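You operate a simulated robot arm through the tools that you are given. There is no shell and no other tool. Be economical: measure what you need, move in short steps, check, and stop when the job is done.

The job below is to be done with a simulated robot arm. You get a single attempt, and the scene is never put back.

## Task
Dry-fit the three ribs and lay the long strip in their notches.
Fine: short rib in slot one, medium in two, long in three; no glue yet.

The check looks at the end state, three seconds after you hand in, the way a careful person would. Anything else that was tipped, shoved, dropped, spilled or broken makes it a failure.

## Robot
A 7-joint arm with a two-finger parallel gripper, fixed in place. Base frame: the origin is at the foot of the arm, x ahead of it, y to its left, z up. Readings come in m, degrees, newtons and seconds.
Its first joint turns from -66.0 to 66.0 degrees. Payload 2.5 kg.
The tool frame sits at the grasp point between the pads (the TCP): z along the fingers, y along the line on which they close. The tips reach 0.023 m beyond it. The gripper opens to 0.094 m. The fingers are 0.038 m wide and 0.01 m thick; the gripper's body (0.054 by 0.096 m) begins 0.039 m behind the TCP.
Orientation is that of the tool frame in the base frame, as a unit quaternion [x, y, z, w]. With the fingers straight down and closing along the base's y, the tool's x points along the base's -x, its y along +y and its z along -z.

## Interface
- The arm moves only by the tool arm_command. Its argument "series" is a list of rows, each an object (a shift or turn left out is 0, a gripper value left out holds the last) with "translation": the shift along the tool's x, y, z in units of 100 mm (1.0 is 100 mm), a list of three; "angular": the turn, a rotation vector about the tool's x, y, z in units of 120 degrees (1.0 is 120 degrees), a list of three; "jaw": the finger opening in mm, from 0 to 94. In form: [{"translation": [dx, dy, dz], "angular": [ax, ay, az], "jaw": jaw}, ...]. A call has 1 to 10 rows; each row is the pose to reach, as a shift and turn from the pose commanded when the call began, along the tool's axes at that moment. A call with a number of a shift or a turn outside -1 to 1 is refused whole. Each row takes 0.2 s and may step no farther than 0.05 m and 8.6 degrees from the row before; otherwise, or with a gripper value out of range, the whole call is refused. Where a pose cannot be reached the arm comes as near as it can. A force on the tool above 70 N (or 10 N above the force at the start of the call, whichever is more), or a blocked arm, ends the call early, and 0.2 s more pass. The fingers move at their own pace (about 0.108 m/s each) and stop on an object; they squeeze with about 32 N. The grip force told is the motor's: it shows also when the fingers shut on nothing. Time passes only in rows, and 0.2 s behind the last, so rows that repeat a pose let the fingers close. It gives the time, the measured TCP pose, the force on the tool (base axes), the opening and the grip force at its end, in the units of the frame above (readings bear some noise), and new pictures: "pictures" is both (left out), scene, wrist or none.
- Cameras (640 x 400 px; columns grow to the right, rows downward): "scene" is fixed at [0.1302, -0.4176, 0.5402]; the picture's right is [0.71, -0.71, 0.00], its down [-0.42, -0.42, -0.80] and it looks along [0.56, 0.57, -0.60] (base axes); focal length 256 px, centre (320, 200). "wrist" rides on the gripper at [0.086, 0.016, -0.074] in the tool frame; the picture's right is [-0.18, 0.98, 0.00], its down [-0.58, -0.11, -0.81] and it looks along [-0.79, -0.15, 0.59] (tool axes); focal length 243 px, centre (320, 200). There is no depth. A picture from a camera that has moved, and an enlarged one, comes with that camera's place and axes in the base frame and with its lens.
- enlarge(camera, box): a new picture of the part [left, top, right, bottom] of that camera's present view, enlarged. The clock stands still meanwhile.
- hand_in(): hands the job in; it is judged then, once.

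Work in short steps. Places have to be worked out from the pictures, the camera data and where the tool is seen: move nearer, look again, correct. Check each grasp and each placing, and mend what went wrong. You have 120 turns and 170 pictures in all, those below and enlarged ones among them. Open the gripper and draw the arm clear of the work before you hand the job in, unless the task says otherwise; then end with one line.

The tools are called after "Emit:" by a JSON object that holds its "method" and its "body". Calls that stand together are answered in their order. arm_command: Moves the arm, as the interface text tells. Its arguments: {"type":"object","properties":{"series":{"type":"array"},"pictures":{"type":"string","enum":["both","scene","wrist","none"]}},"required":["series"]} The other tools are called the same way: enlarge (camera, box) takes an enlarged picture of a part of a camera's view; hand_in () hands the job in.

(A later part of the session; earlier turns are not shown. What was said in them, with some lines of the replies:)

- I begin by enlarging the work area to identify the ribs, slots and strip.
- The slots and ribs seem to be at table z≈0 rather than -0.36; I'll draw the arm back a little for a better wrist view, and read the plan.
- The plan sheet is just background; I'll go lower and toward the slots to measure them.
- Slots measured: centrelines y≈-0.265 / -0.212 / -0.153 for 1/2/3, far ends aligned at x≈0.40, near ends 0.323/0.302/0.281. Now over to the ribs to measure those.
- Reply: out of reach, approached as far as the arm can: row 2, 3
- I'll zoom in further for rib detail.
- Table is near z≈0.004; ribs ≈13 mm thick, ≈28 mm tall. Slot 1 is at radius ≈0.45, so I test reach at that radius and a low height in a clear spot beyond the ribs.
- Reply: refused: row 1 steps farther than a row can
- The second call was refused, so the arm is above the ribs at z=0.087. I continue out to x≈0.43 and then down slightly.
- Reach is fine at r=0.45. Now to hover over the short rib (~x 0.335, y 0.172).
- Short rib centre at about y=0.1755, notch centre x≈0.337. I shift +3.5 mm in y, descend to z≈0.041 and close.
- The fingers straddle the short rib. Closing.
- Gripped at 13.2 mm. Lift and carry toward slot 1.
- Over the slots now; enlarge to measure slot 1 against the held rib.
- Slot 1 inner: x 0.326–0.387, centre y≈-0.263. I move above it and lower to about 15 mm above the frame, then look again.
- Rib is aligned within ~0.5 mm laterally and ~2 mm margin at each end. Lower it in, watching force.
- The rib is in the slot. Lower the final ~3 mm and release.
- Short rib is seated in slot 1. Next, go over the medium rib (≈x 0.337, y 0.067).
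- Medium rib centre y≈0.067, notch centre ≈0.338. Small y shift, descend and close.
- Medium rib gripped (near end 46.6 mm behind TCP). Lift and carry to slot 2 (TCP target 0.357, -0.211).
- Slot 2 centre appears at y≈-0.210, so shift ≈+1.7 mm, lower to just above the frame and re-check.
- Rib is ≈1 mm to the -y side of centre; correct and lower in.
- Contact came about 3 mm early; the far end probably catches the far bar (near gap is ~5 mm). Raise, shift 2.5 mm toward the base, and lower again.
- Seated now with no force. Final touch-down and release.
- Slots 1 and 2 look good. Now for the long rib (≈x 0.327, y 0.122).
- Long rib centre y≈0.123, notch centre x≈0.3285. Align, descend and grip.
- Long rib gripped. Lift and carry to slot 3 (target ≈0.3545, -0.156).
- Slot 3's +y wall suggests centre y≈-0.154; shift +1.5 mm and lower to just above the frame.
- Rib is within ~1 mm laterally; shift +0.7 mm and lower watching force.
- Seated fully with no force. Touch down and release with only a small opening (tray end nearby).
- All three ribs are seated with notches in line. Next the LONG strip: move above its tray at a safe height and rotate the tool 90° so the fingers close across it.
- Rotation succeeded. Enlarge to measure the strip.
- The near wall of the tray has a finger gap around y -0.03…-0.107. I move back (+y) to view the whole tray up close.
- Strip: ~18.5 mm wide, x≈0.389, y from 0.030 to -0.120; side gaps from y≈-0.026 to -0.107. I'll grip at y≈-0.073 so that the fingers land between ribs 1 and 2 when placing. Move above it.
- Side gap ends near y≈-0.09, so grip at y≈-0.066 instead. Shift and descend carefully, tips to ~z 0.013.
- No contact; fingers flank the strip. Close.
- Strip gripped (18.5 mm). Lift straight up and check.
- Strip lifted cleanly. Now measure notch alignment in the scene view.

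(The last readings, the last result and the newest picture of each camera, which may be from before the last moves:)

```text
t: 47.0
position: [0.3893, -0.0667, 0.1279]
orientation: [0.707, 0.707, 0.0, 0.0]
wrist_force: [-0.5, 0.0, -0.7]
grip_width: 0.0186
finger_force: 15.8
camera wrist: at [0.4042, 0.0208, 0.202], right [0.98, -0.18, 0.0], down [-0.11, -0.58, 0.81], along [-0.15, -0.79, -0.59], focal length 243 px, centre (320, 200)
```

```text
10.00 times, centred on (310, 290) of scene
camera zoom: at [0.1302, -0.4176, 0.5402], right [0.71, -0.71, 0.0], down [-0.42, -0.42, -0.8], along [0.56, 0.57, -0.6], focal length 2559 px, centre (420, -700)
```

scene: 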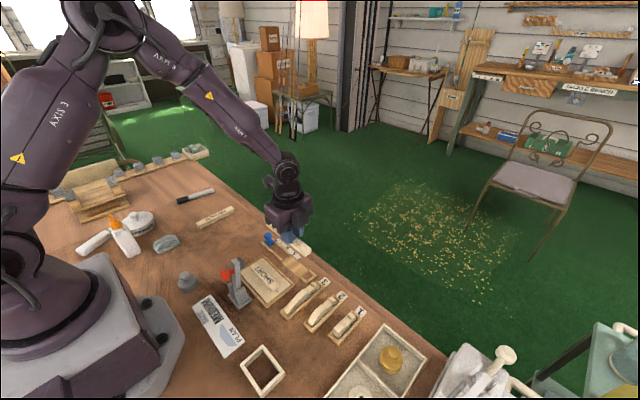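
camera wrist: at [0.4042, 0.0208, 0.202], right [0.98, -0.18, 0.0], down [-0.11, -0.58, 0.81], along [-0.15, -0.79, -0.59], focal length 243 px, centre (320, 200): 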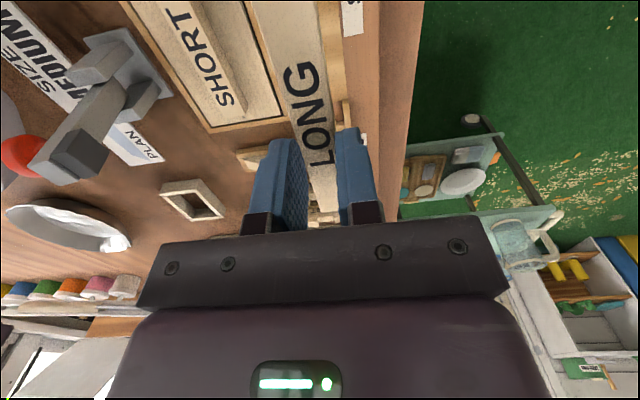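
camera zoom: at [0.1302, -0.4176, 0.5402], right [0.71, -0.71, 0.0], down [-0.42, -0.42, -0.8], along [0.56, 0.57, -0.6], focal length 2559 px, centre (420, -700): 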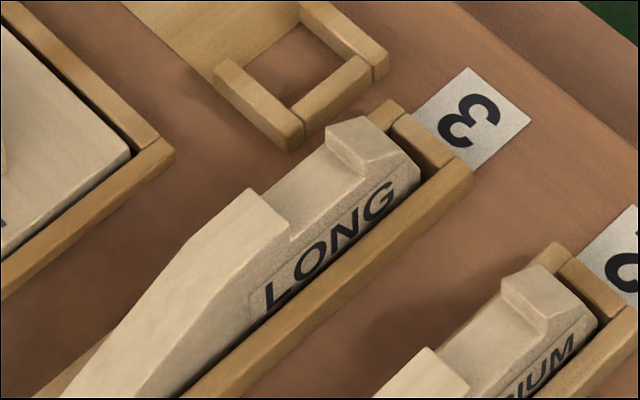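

Common notch window is ≈19.6 mm for an 18.5 mm strip, centred near x≈0.3566 with slight slope (short rib ~1.5 mm farther out). I carry the strip over, with ~0.8° of yaw to follow that.

Emit:
{"method": "arm_command", "body": {"series": [{"translation": [-0.4, 0, 0]}, {"translation": [-0.8, -0.1, 0]}, {"translation": [-1.0, -0.2, 0]}], "pictures": "none"}}

Emit:
{"method": "arm_command", "body": {"series": [{"translation": [-0.4, -0.1, 0]}, {"translation": [-0.7, -0.12, 0], "angular": [0, 0, -0.0065]}, {"translation": [-0.7, -0.12, 0.3], "angular": [0, 0, -0.0065]}, {"translation": [-0.7, -0.12, 0.55], "angular": [0, 0, -0.0065]}], "pictures": "both"}}

Emit:
{"method": "enlarge", "body": {"camera": "scene", "box": [290, 260, 380, 340]}}

Emit:
{"method": "enlarge", "body": {"camera": "wrist", "box": [220, 0, 420, 200]}}

```text
t: 47.8
position: [0.3691, -0.1675, 0.1257]
orientation: [0.707, 0.707, 0.0, -0.001]
wrist_force: [0.1, 0.0, -0.3]
grip_width: 0.0187
finger_force: 16.0
```

```text
t: 48.8
position: [0.3579, -0.2376, 0.0707]
orientation: [0.702, 0.712, 0.0, 0.0]
wrist_force: [-0.5, 0.0, -0.4]
grip_width: 0.0186
finger_force: 16.0
camera wrist: at [0.3717, -0.1503, 0.1459], right [0.99, -0.17, 0.0], down [-0.1, -0.58, 0.81], along [-0.14, -0.79, -0.59], focal length 243 px, centre (320, 200)
```

scene: 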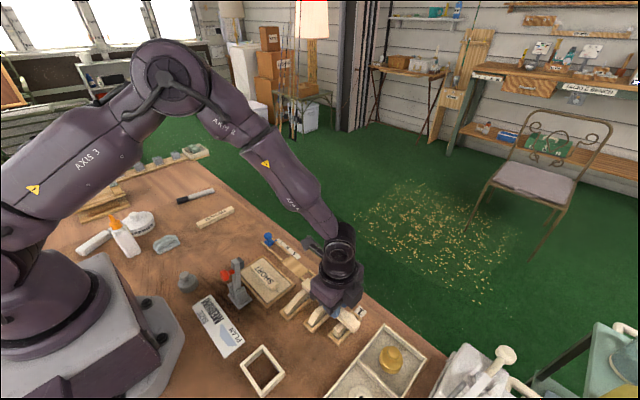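
wrist: 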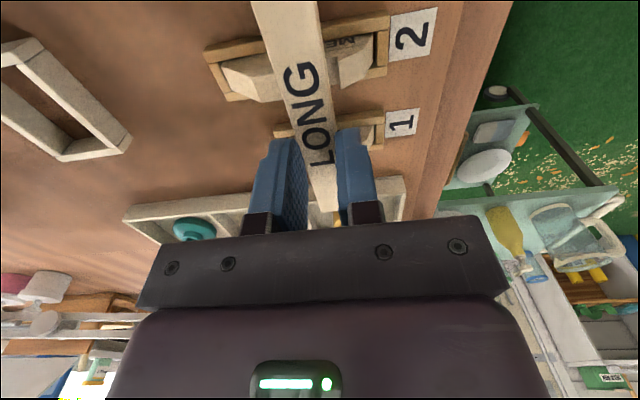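

```text
5.00 times, centred on (335, 300) of scene
camera zoom: at [0.1302, -0.4176, 0.5402], right [0.71, -0.71, 0.0], down [-0.42, -0.42, -0.8], along [0.56, 0.57, -0.6], focal length 1280 px, centre (245, -300)
```

zoom: 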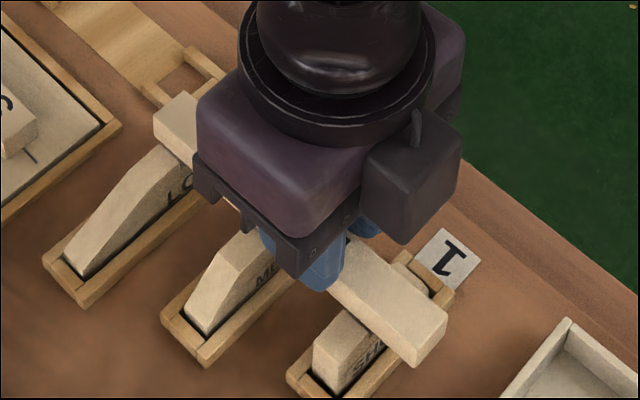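

```text
2.00 times, centred on (320, 100) of wrist
camera zoom: at [0.3717, -0.1503, 0.1459], right [0.99, -0.17, 0.0], down [-0.1, -0.58, 0.81], along [-0.14, -0.79, -0.59], focal length 485 px, centre (320, 400)
```

zoom: 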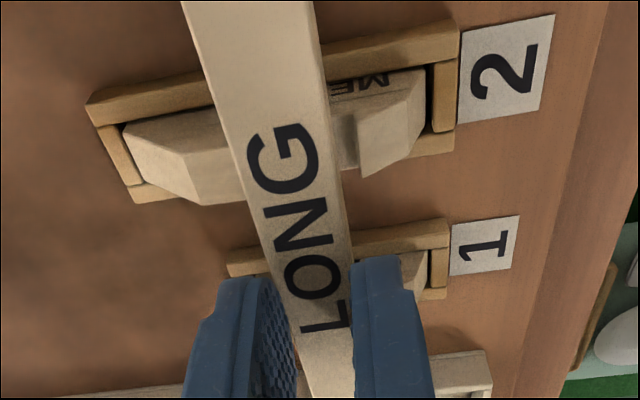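

In the wrist view the strip's right edge has ~3.5 mm to the medium rib's post, so the strip should move ~2 mm in +x to centre it. Shift, lower ~7 mm and look.

Emit:
{"method": "arm_command", "body": {"series": [{"translation": [0.0, 0.022, 0]}, {"translation": [0.0, 0.022, 0.07]}], "pictures": "wrist"}}

Emit:
{"method": "enlarge", "body": {"camera": "wrist", "box": [260, 0, 400, 140]}}

Emit:
{"method": "enlarge", "body": {"camera": "scene", "box": [320, 280, 390, 345]}}

Emit:
{"method": "enlarge", "body": {"camera": "scene", "box": [285, 265, 345, 325]}}

```text
t: 49.4
position: [0.3587, -0.2367, 0.0639]
orientation: [0.702, 0.712, 0.0, -0.001]
wrist_force: [-0.6, 0.0, 0.2]
grip_width: 0.0185
finger_force: 16.0
camera wrist: at [0.3738, -0.15, 0.1392], right [0.99, -0.17, 0.0], down [-0.1, -0.58, 0.81], along [-0.14, -0.79, -0.59], focal length 243 px, centre (320, 200)
```

wrist: 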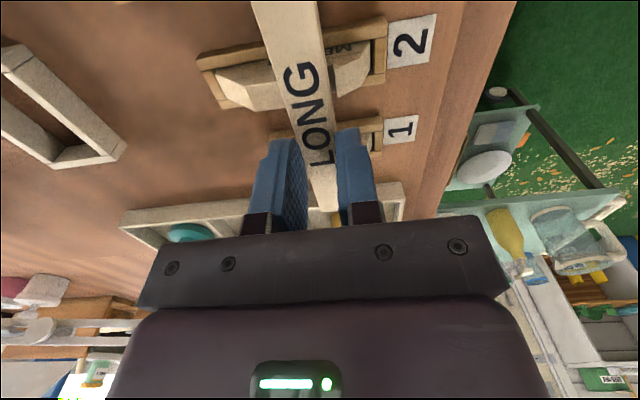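

```text
2.86 times, centred on (330, 70) of wrist
camera zoom: at [0.3738, -0.15, 0.1392], right [0.99, -0.17, 0.0], down [-0.1, -0.58, 0.81], along [-0.14, -0.79, -0.59], focal length 693 px, centre (291, 571)
```

zoom: 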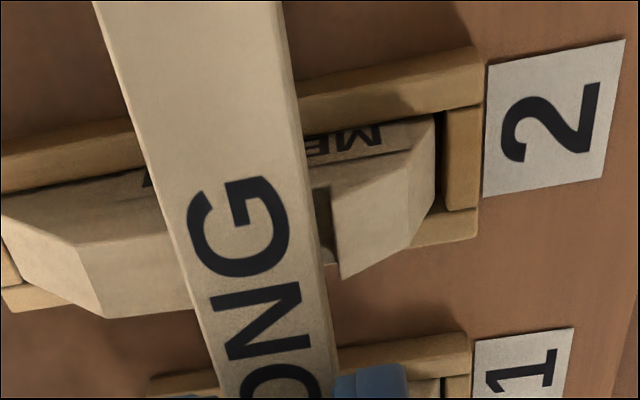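

```text
6.15 times, centred on (355, 312) of scene
camera zoom: at [0.1302, -0.4176, 0.5402], right [0.71, -0.71, 0.0], down [-0.42, -0.42, -0.8], along [0.56, 0.57, -0.6], focal length 1575 px, centre (105, -492)
```

zoom: 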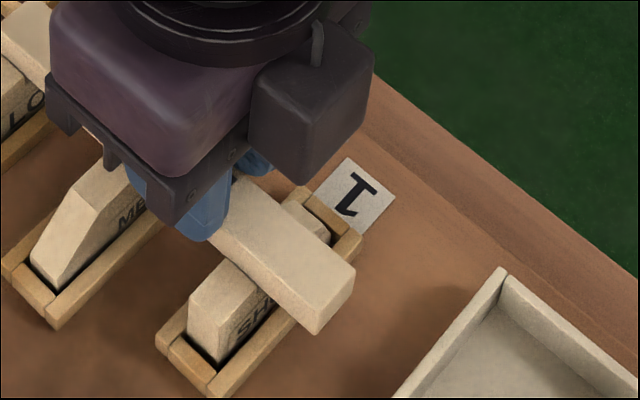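

```text
6.67 times, centred on (315, 295) of scene
camera zoom: at [0.1302, -0.4176, 0.5402], right [0.71, -0.71, 0.0], down [-0.42, -0.42, -0.8], along [0.56, 0.57, -0.6], focal length 1706 px, centre (353, -433)
```

zoom: 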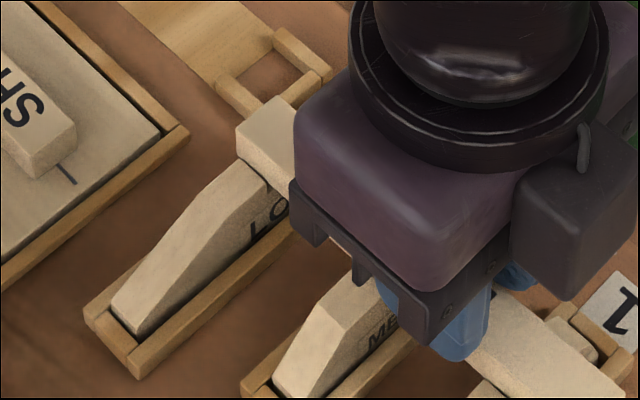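

Gaps look balanced (~1 mm right, ~1.5 mm left). Lower gently until contact.

Emit:
{"method": "arm_command", "body": {"series": [{"translation": [0, 0, 0.04]}, {"translation": [0, 0, 0.07]}, {"translation": [0, 0, 0.09]}, {"translation": [0, 0, 0.105]}], "pictures": "wrist"}}

Emit:
{"method": "enlarge", "body": {"camera": "wrist", "box": [260, 0, 400, 140]}}

Emit:
{"method": "enlarge", "body": {"camera": "scene", "box": [320, 280, 390, 345]}}

Emit:
{"method": "enlarge", "body": {"camera": "scene", "box": [285, 265, 345, 325]}}

```text
t: 50.4
position: [0.3604, -0.237, 0.0536]
orientation: [0.702, 0.712, 0.0, 0.001]
wrist_force: [-1.5, -2.0, 15.0]
grip_width: 0.019
finger_force: 15.7
camera wrist: at [0.3741, -0.1502, 0.1294], right [0.99, -0.17, 0.0], down [-0.1, -0.58, 0.81], along [-0.14, -0.8, -0.59], focal length 243 px, centre (320, 200)
```

wrist: 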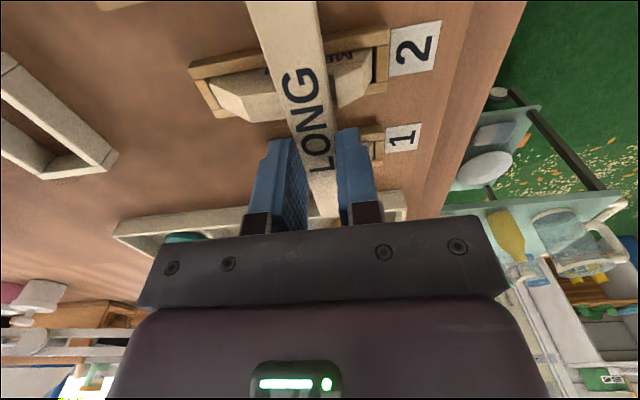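

```text
2.86 times, centred on (330, 70) of wrist
camera zoom: at [0.3741, -0.1502, 0.1294], right [0.99, -0.17, 0.0], down [-0.1, -0.58, 0.81], along [-0.14, -0.8, -0.59], focal length 693 px, centre (291, 571)
```

zoom: 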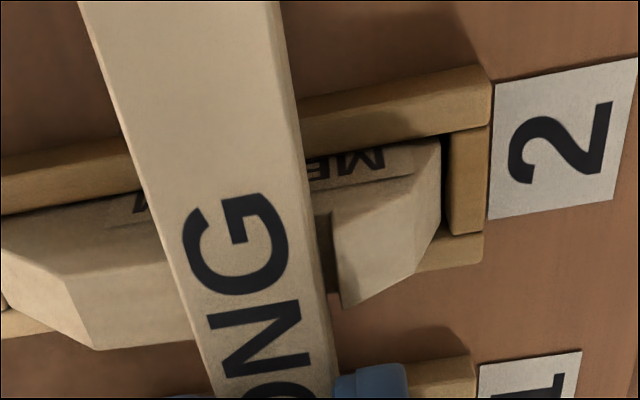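

```text
6.15 times, centred on (355, 312) of scene
camera zoom: at [0.1302, -0.4175, 0.5403], right [0.71, -0.71, 0.0], down [-0.42, -0.42, -0.8], along [0.57, 0.57, -0.6], focal length 1575 px, centre (105, -492)
```

zoom: 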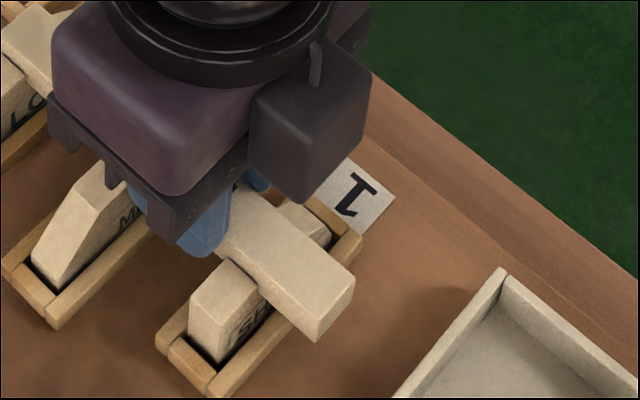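

```text
6.67 times, centred on (315, 295) of scene
camera zoom: at [0.1302, -0.4175, 0.5403], right [0.71, -0.71, 0.0], down [-0.42, -0.42, -0.8], along [0.57, 0.57, -0.6], focal length 1706 px, centre (353, -433)
```

zoom: 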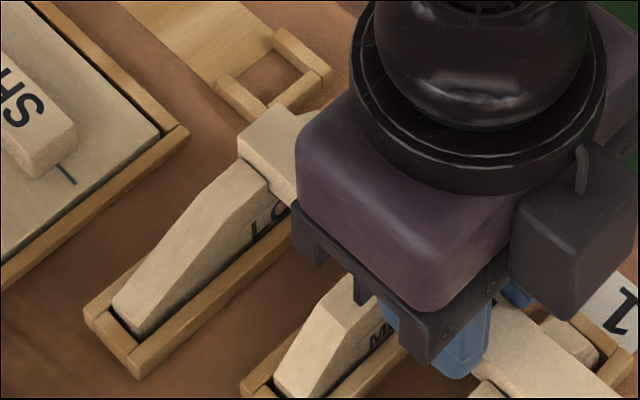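

Contact at z≈0.054 with the strip appearing down inside the notches. Release and rise straight up.

Emit:
{"method": "arm_command", "body": {"series": [{"translation": [0, 0, 0.1], "jaw": 21}, {"translation": [0, 0, 0.1], "jaw": 25}, {"translation": [0, 0, 0.1], "jaw": 25}, {"translation": [0, 0, -0.05], "jaw": 25}, {"translation": [0, 0, -0.4]}, {"translation": [0, 0, -0.85]}], "pictures": "none"}}

Emit:
{"method": "arm_command", "body": {"series": [{"translation": [0.4, 0, -0.1]}, {"translation": [0.8, 0, -0.1]}], "pictures": "both"}}

Emit:
{"method": "enlarge", "body": {"camera": "scene", "box": [280, 260, 380, 340]}}

Emit:
{"method": "enlarge", "body": {"camera": "wrist", "box": [220, 0, 420, 200]}}

```text
t: 51.8
position: [0.3593, -0.2357, 0.1386]
orientation: [0.702, 0.712, 0.0, 0.0]
wrist_force: [-0.3, -0.5, 0.1]
grip_width: 0.0251
finger_force: 0.1
```

```text
t: 52.4
position: [0.3589, -0.1563, 0.1493]
orientation: [0.703, 0.711, 0.0, 0.001]
wrist_force: [0.6, -0.4, -0.1]
grip_width: 0.0249
finger_force: 0.1
camera wrist: at [0.3725, -0.0696, 0.2245], right [0.99, -0.17, 0.0], down [-0.1, -0.58, 0.81], along [-0.14, -0.79, -0.59], focal length 243 px, centre (320, 200)
```

scene: 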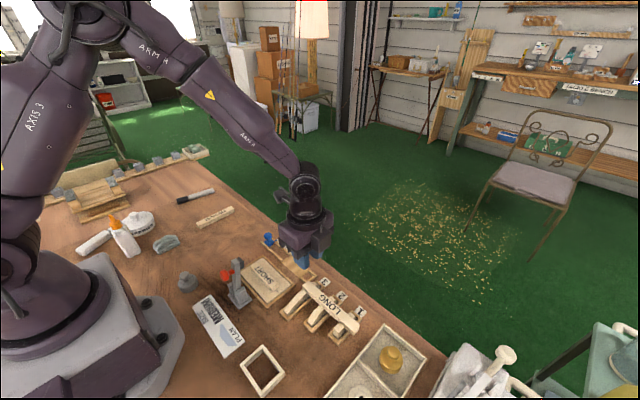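
wrist: 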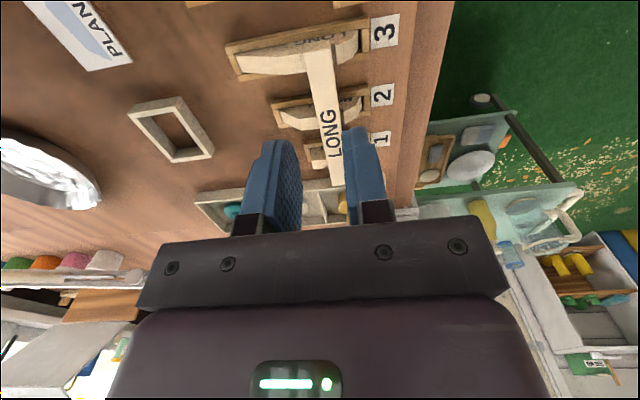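

```text
5.00 times, centred on (330, 300) of scene
camera zoom: at [0.1302, -0.4176, 0.5402], right [0.71, -0.71, 0.0], down [-0.42, -0.42, -0.8], along [0.56, 0.57, -0.6], focal length 1280 px, centre (270, -300)
```

zoom: 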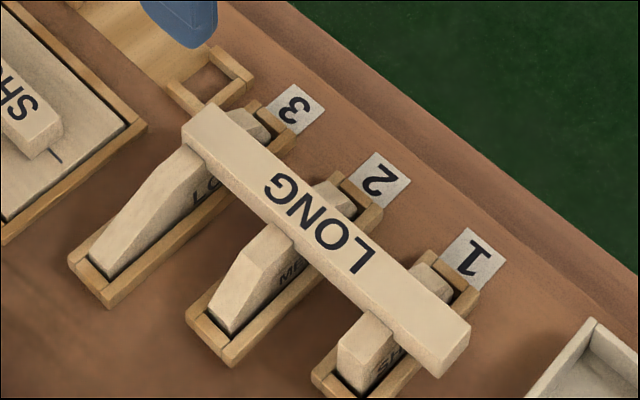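

```text
2.00 times, centred on (320, 100) of wrist
camera zoom: at [0.3725, -0.0696, 0.2245], right [0.99, -0.17, 0.0], down [-0.1, -0.58, 0.81], along [-0.14, -0.79, -0.59], focal length 485 px, centre (320, 400)
```

zoom: 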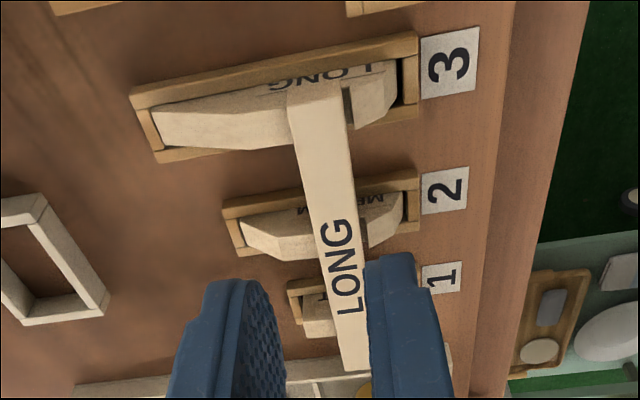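

The strip lies across all three ribs; inspect seating closely at each notch.

Emit:
{"method": "enlarge", "body": {"camera": "scene", "box": [305, 270, 345, 300]}}

Emit:
{"method": "enlarge", "body": {"camera": "scene", "box": [338, 305, 378, 335]}}

Emit:
{"method": "enlarge", "body": {"camera": "wrist", "box": [280, 10, 380, 90]}}

Emit:
{"method": "enlarge", "body": {"camera": "wrist", "box": [290, 70, 380, 190]}}

```text
13.33 times, centred on (325, 285) of scene
camera zoom: at [0.1302, -0.4176, 0.5402], right [0.71, -0.71, 0.0], down [-0.42, -0.42, -0.8], along [0.56, 0.57, -0.6], focal length 3412 px, centre (253, -933)
```

zoom: 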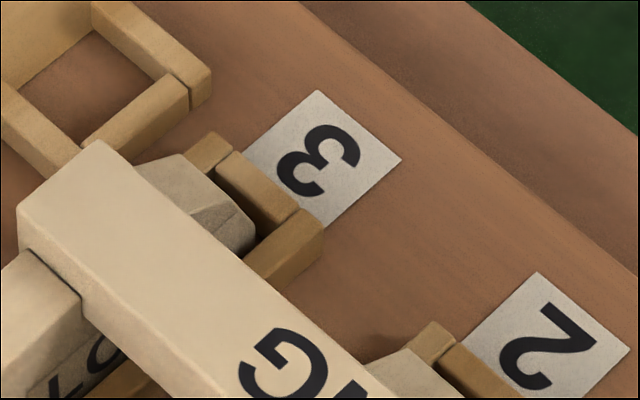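

```text
13.33 times, centred on (358, 320) of scene
camera zoom: at [0.1302, -0.4176, 0.5402], right [0.71, -0.71, 0.0], down [-0.42, -0.42, -0.8], along [0.56, 0.57, -0.6], focal length 3412 px, centre (-187, -1400)
```

zoom: 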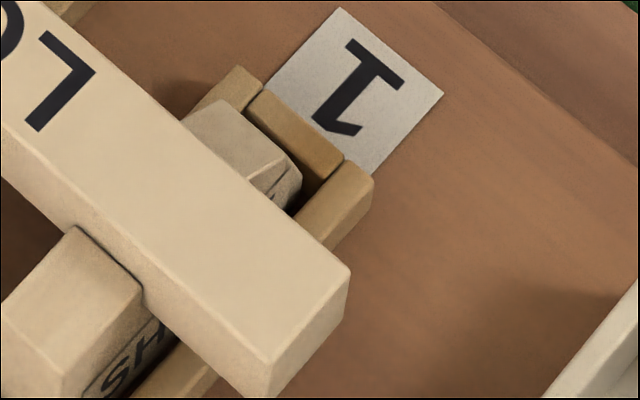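

```text
5.00 times, centred on (330, 50) of wrist
camera zoom: at [0.3725, -0.0696, 0.2245], right [0.99, -0.17, 0.0], down [-0.1, -0.58, 0.81], along [-0.14, -0.79, -0.59], focal length 1213 px, centre (270, 950)
```

zoom: 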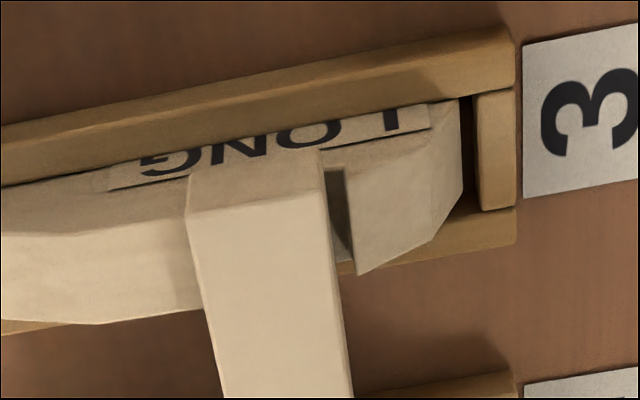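

```text
3.33 times, centred on (335, 130) of wrist
camera zoom: at [0.3725, -0.0696, 0.2245], right [0.99, -0.17, 0.0], down [-0.1, -0.58, 0.81], along [-0.14, -0.79, -0.59], focal length 809 px, centre (270, 433)
```

zoom: 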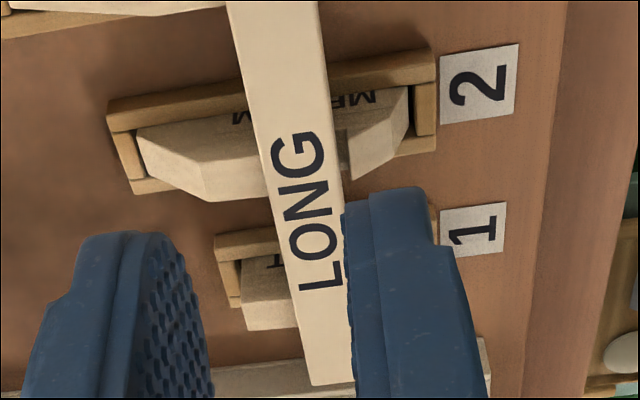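

The strip is down in all three notches, but it sits ~10 mm toward -y (only ~3 mm past rib 3). I'll regrip it high (tips above the ribs), raise ~1.5 mm, slide it +10 mm and set it down, staying in the notches.

Emit:
{"method": "arm_command", "body": {"series": [{"translation": [-0.4, 0, 0], "jaw": 27}, {"translation": [-0.8, 0, 0.05]}, {"translation": [-0.8, 0, 0.5]}, {"translation": [-0.8, 0, 0.8]}, {"translation": [-0.8, 0, 0.93]}], "pictures": "wrist"}}

Emit:
{"method": "enlarge", "body": {"camera": "scene", "box": [300, 265, 390, 340]}}

Emit:
{"method": "enlarge", "body": {"camera": "wrist", "box": [240, 40, 400, 200]}}

```text
t: 53.6
position: [0.3594, -0.2376, 0.056]
orientation: [0.701, 0.713, 0.0, 0.0]
wrist_force: [-0.7, 0.0, -0.5]
grip_width: 0.0271
finger_force: 0.0
camera wrist: at [0.374, -0.1498, 0.1305], right [0.99, -0.17, 0.0], down [-0.1, -0.58, 0.81], along [-0.14, -0.79, -0.59], focal length 243 px, centre (320, 200)
```

wrist: 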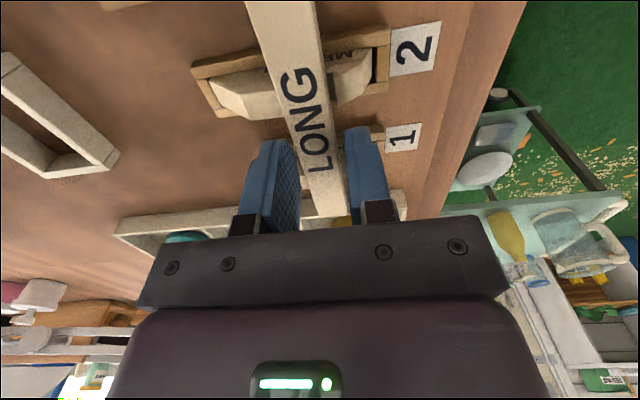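

```text
5.33 times, centred on (345, 302) of scene
camera zoom: at [0.1302, -0.4176, 0.5402], right [0.71, -0.71, 0.0], down [-0.42, -0.42, -0.8], along [0.56, 0.57, -0.6], focal length 1365 px, centre (187, -347)
```

zoom: 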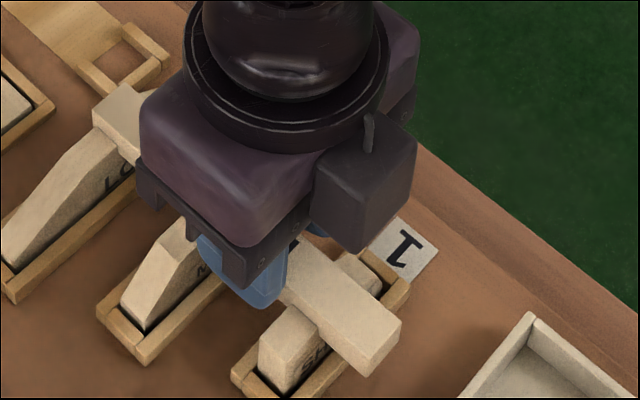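

```text
2.50 times, centred on (320, 120) of wrist
camera zoom: at [0.374, -0.1498, 0.1305], right [0.99, -0.17, 0.0], down [-0.1, -0.58, 0.81], along [-0.14, -0.79, -0.59], focal length 606 px, centre (320, 400)
```

zoom: 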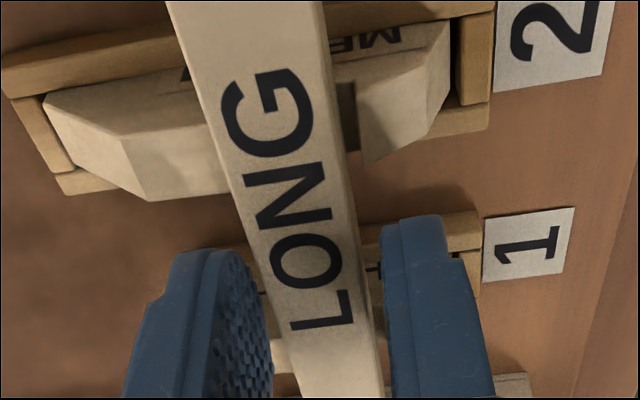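

Fingers flank the strip above the ribs. Close and verify the grip.

Emit:
{"method": "arm_command", "body": {"series": [{"jaw": 20}, {"jaw": 12}, {"jaw": 12}, {"translation": [0, 0, -0.02], "jaw": 12}], "pictures": "wrist"}}

Emit:
{"method": "enlarge", "body": {"camera": "wrist", "box": [240, 0, 400, 160]}}

```text
t: 54.6
position: [0.3605, -0.2365, 0.0575]
orientation: [0.702, 0.712, 0.0, -0.001]
wrist_force: [-0.2, 0.2, 0.4]
grip_width: 0.0189
finger_force: 16.4
camera wrist: at [0.3741, -0.1496, 0.1326], right [0.99, -0.17, 0.0], down [-0.1, -0.58, 0.81], along [-0.14, -0.79, -0.59], focal length 243 px, centre (320, 200)
```

wrist: 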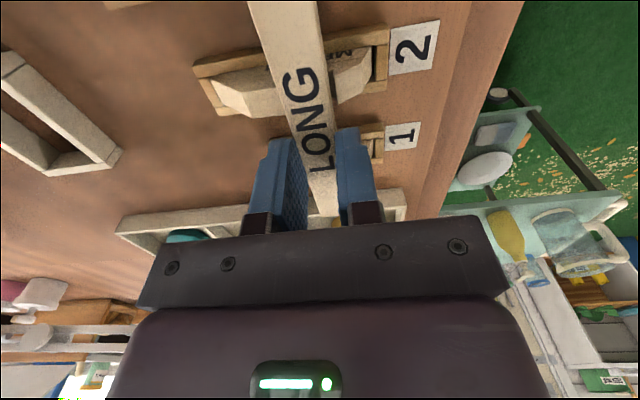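

```text
2.50 times, centred on (320, 80) of wrist
camera zoom: at [0.3741, -0.1496, 0.1326], right [0.99, -0.17, 0.0], down [-0.1, -0.58, 0.81], along [-0.14, -0.79, -0.59], focal length 606 px, centre (320, 500)
```

zoom: 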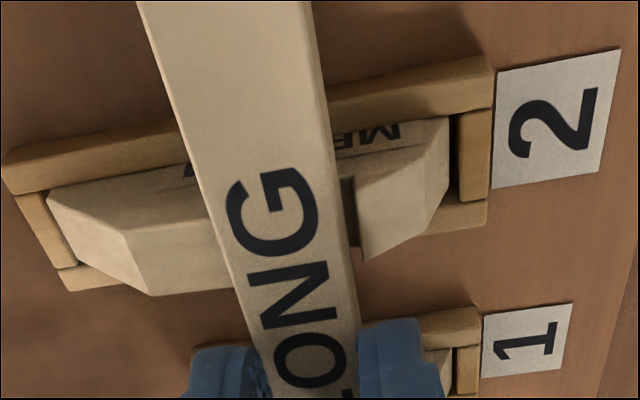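

Gripped and raised 2 mm. Slide +10 mm along the strip, then lower and release.

Emit:
{"method": "arm_command", "body": {"series": [{"translation": [0.05, 0, 0]}, {"translation": [0.105, 0, 0]}, {"translation": [0.105, 0, 0.015]}, {"translation": [0.105, 0, 0.015], "jaw": 22}, {"translation": [0.105, 0, 0.015], "jaw": 27}, {"translation": [0.105, 0, 0.015], "jaw": 27}, {"translation": [0.105, 0, -0.3]}, {"translation": [0.105, 0, -0.75]}], "pictures": "none"}}

Emit:
{"method": "arm_command", "body": {"series": [{"translation": [0.45, 0, -0.1]}, {"translation": [0.85, 0, -0.2]}, {"translation": [1.0, 0, -0.5]}], "pictures": "both"}}

Emit:
{"method": "enlarge", "body": {"camera": "scene", "box": [280, 260, 380, 340]}}

Emit:
{"method": "enlarge", "body": {"camera": "wrist", "box": [230, 0, 390, 160]}}

```text
t: 56.4
position: [0.3604, -0.2259, 0.1334]
orientation: [0.702, 0.712, 0.0, 0.0]
wrist_force: [-0.5, -1.2, -0.2]
grip_width: 0.0272
finger_force: 0.1
```

```text
t: 57.2
position: [0.359, -0.1256, 0.1817]
orientation: [0.702, 0.712, -0.001, 0.0]
wrist_force: [-1.2, -0.7, -0.6]
grip_width: 0.0269
finger_force: 0.1
camera wrist: at [0.3732, -0.0388, 0.2574], right [0.99, -0.17, 0.0], down [-0.1, -0.58, 0.81], along [-0.14, -0.79, -0.59], focal length 243 px, centre (320, 200)
```

scene: 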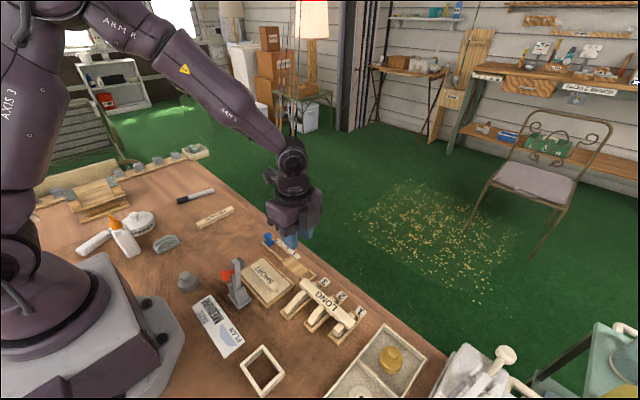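
wrist: 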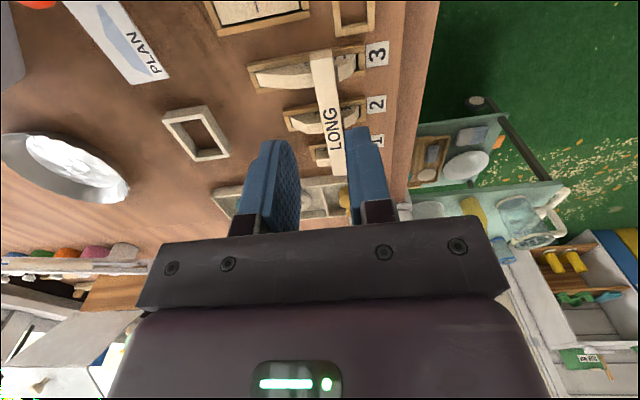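

```text
5.00 times, centred on (330, 300) of scene
camera zoom: at [0.1302, -0.4176, 0.5402], right [0.71, -0.71, 0.0], down [-0.42, -0.42, -0.8], along [0.56, 0.57, -0.6], focal length 1280 px, centre (270, -300)
```

zoom: 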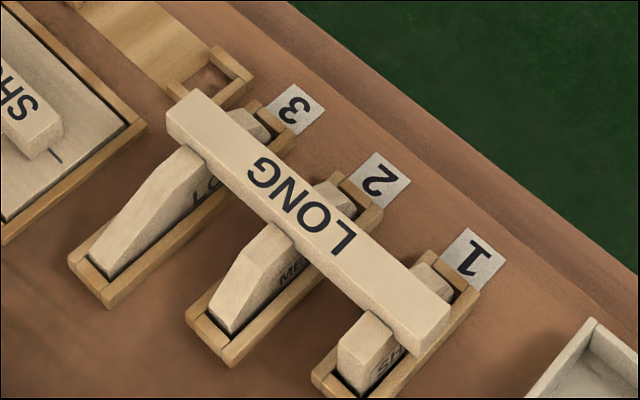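

```text
2.50 times, centred on (310, 80) of wrist
camera zoom: at [0.3732, -0.0388, 0.2574], right [0.99, -0.17, 0.0], down [-0.1, -0.58, 0.81], along [-0.14, -0.79, -0.59], focal length 606 px, centre (345, 500)
```

zoom: 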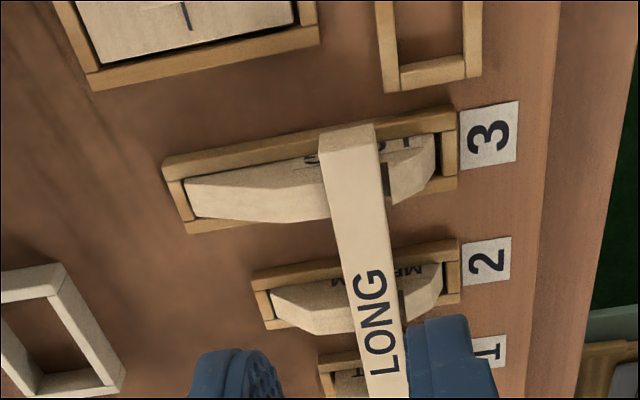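

Strip is now centred over the ribs. One last close check of seating.

Emit:
{"method": "enlarge", "body": {"camera": "scene", "box": [308, 272, 348, 312]}}

Emit:
{"method": "enlarge", "body": {"camera": "scene", "box": [335, 298, 375, 338]}}

```text
10.00 times, centred on (328, 292) of scene
camera zoom: at [0.1302, -0.4176, 0.5402], right [0.71, -0.71, 0.0], down [-0.42, -0.42, -0.8], along [0.56, 0.57, -0.6], focal length 2559 px, centre (240, -720)
```

zoom: 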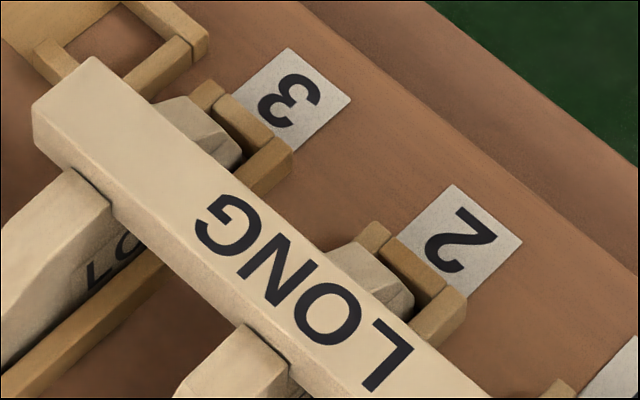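

```text
10.00 times, centred on (355, 318) of scene
camera zoom: at [0.1302, -0.4176, 0.5402], right [0.71, -0.71, 0.0], down [-0.42, -0.42, -0.8], along [0.56, 0.57, -0.6], focal length 2559 px, centre (-30, -980)
```

zoom: 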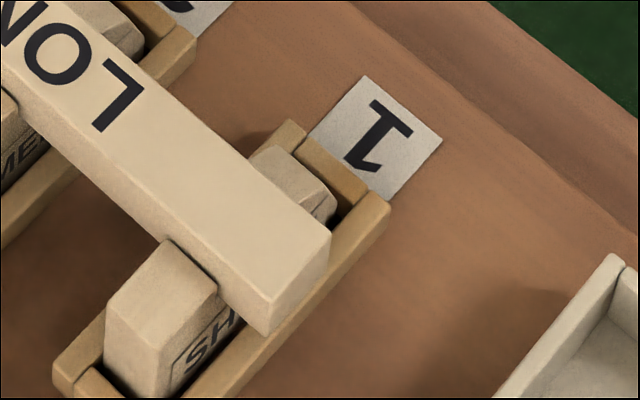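

The strip sits down inside all three notches. Open the gripper and raise the arm clear.

Emit:
{"method": "arm_command", "body": {"series": [{"translation": [0, 0, -0.4]}, {"translation": [0.2, 0, -0.8], "jaw": 80}, {"translation": [0.6, 0, -1.0], "jaw": 80}, {"translation": [1.0, 0, -1.0], "jaw": 80}], "pictures": "scene"}}

```text
t: 58.2
position: [0.3575, -0.0261, 0.2823]
orientation: [0.703, 0.712, -0.001, 0.0]
wrist_force: [0.7, 0.7, -1.0]
grip_width: 0.08
finger_force: 0.2
```

scene: 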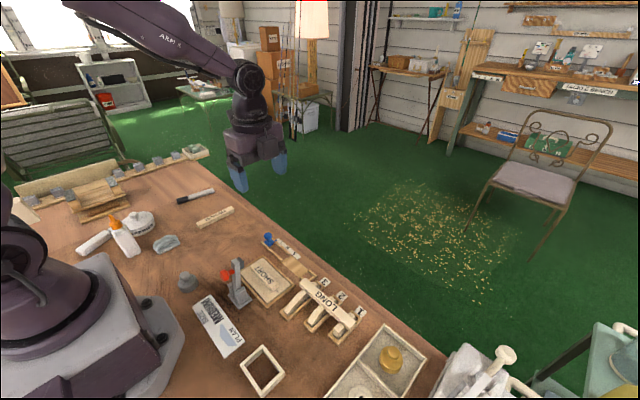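

Everything is in place and the arm is clear; handing in.

Emit:
{"method": "hand_in", "body": {}}

```text
The job is handed in.
```

The short, medium and long ribs are dry-fitted in slots one, two and three. The long strip lies in all three notches, with no glue used, and nothing else was moved as far as the pictures show.
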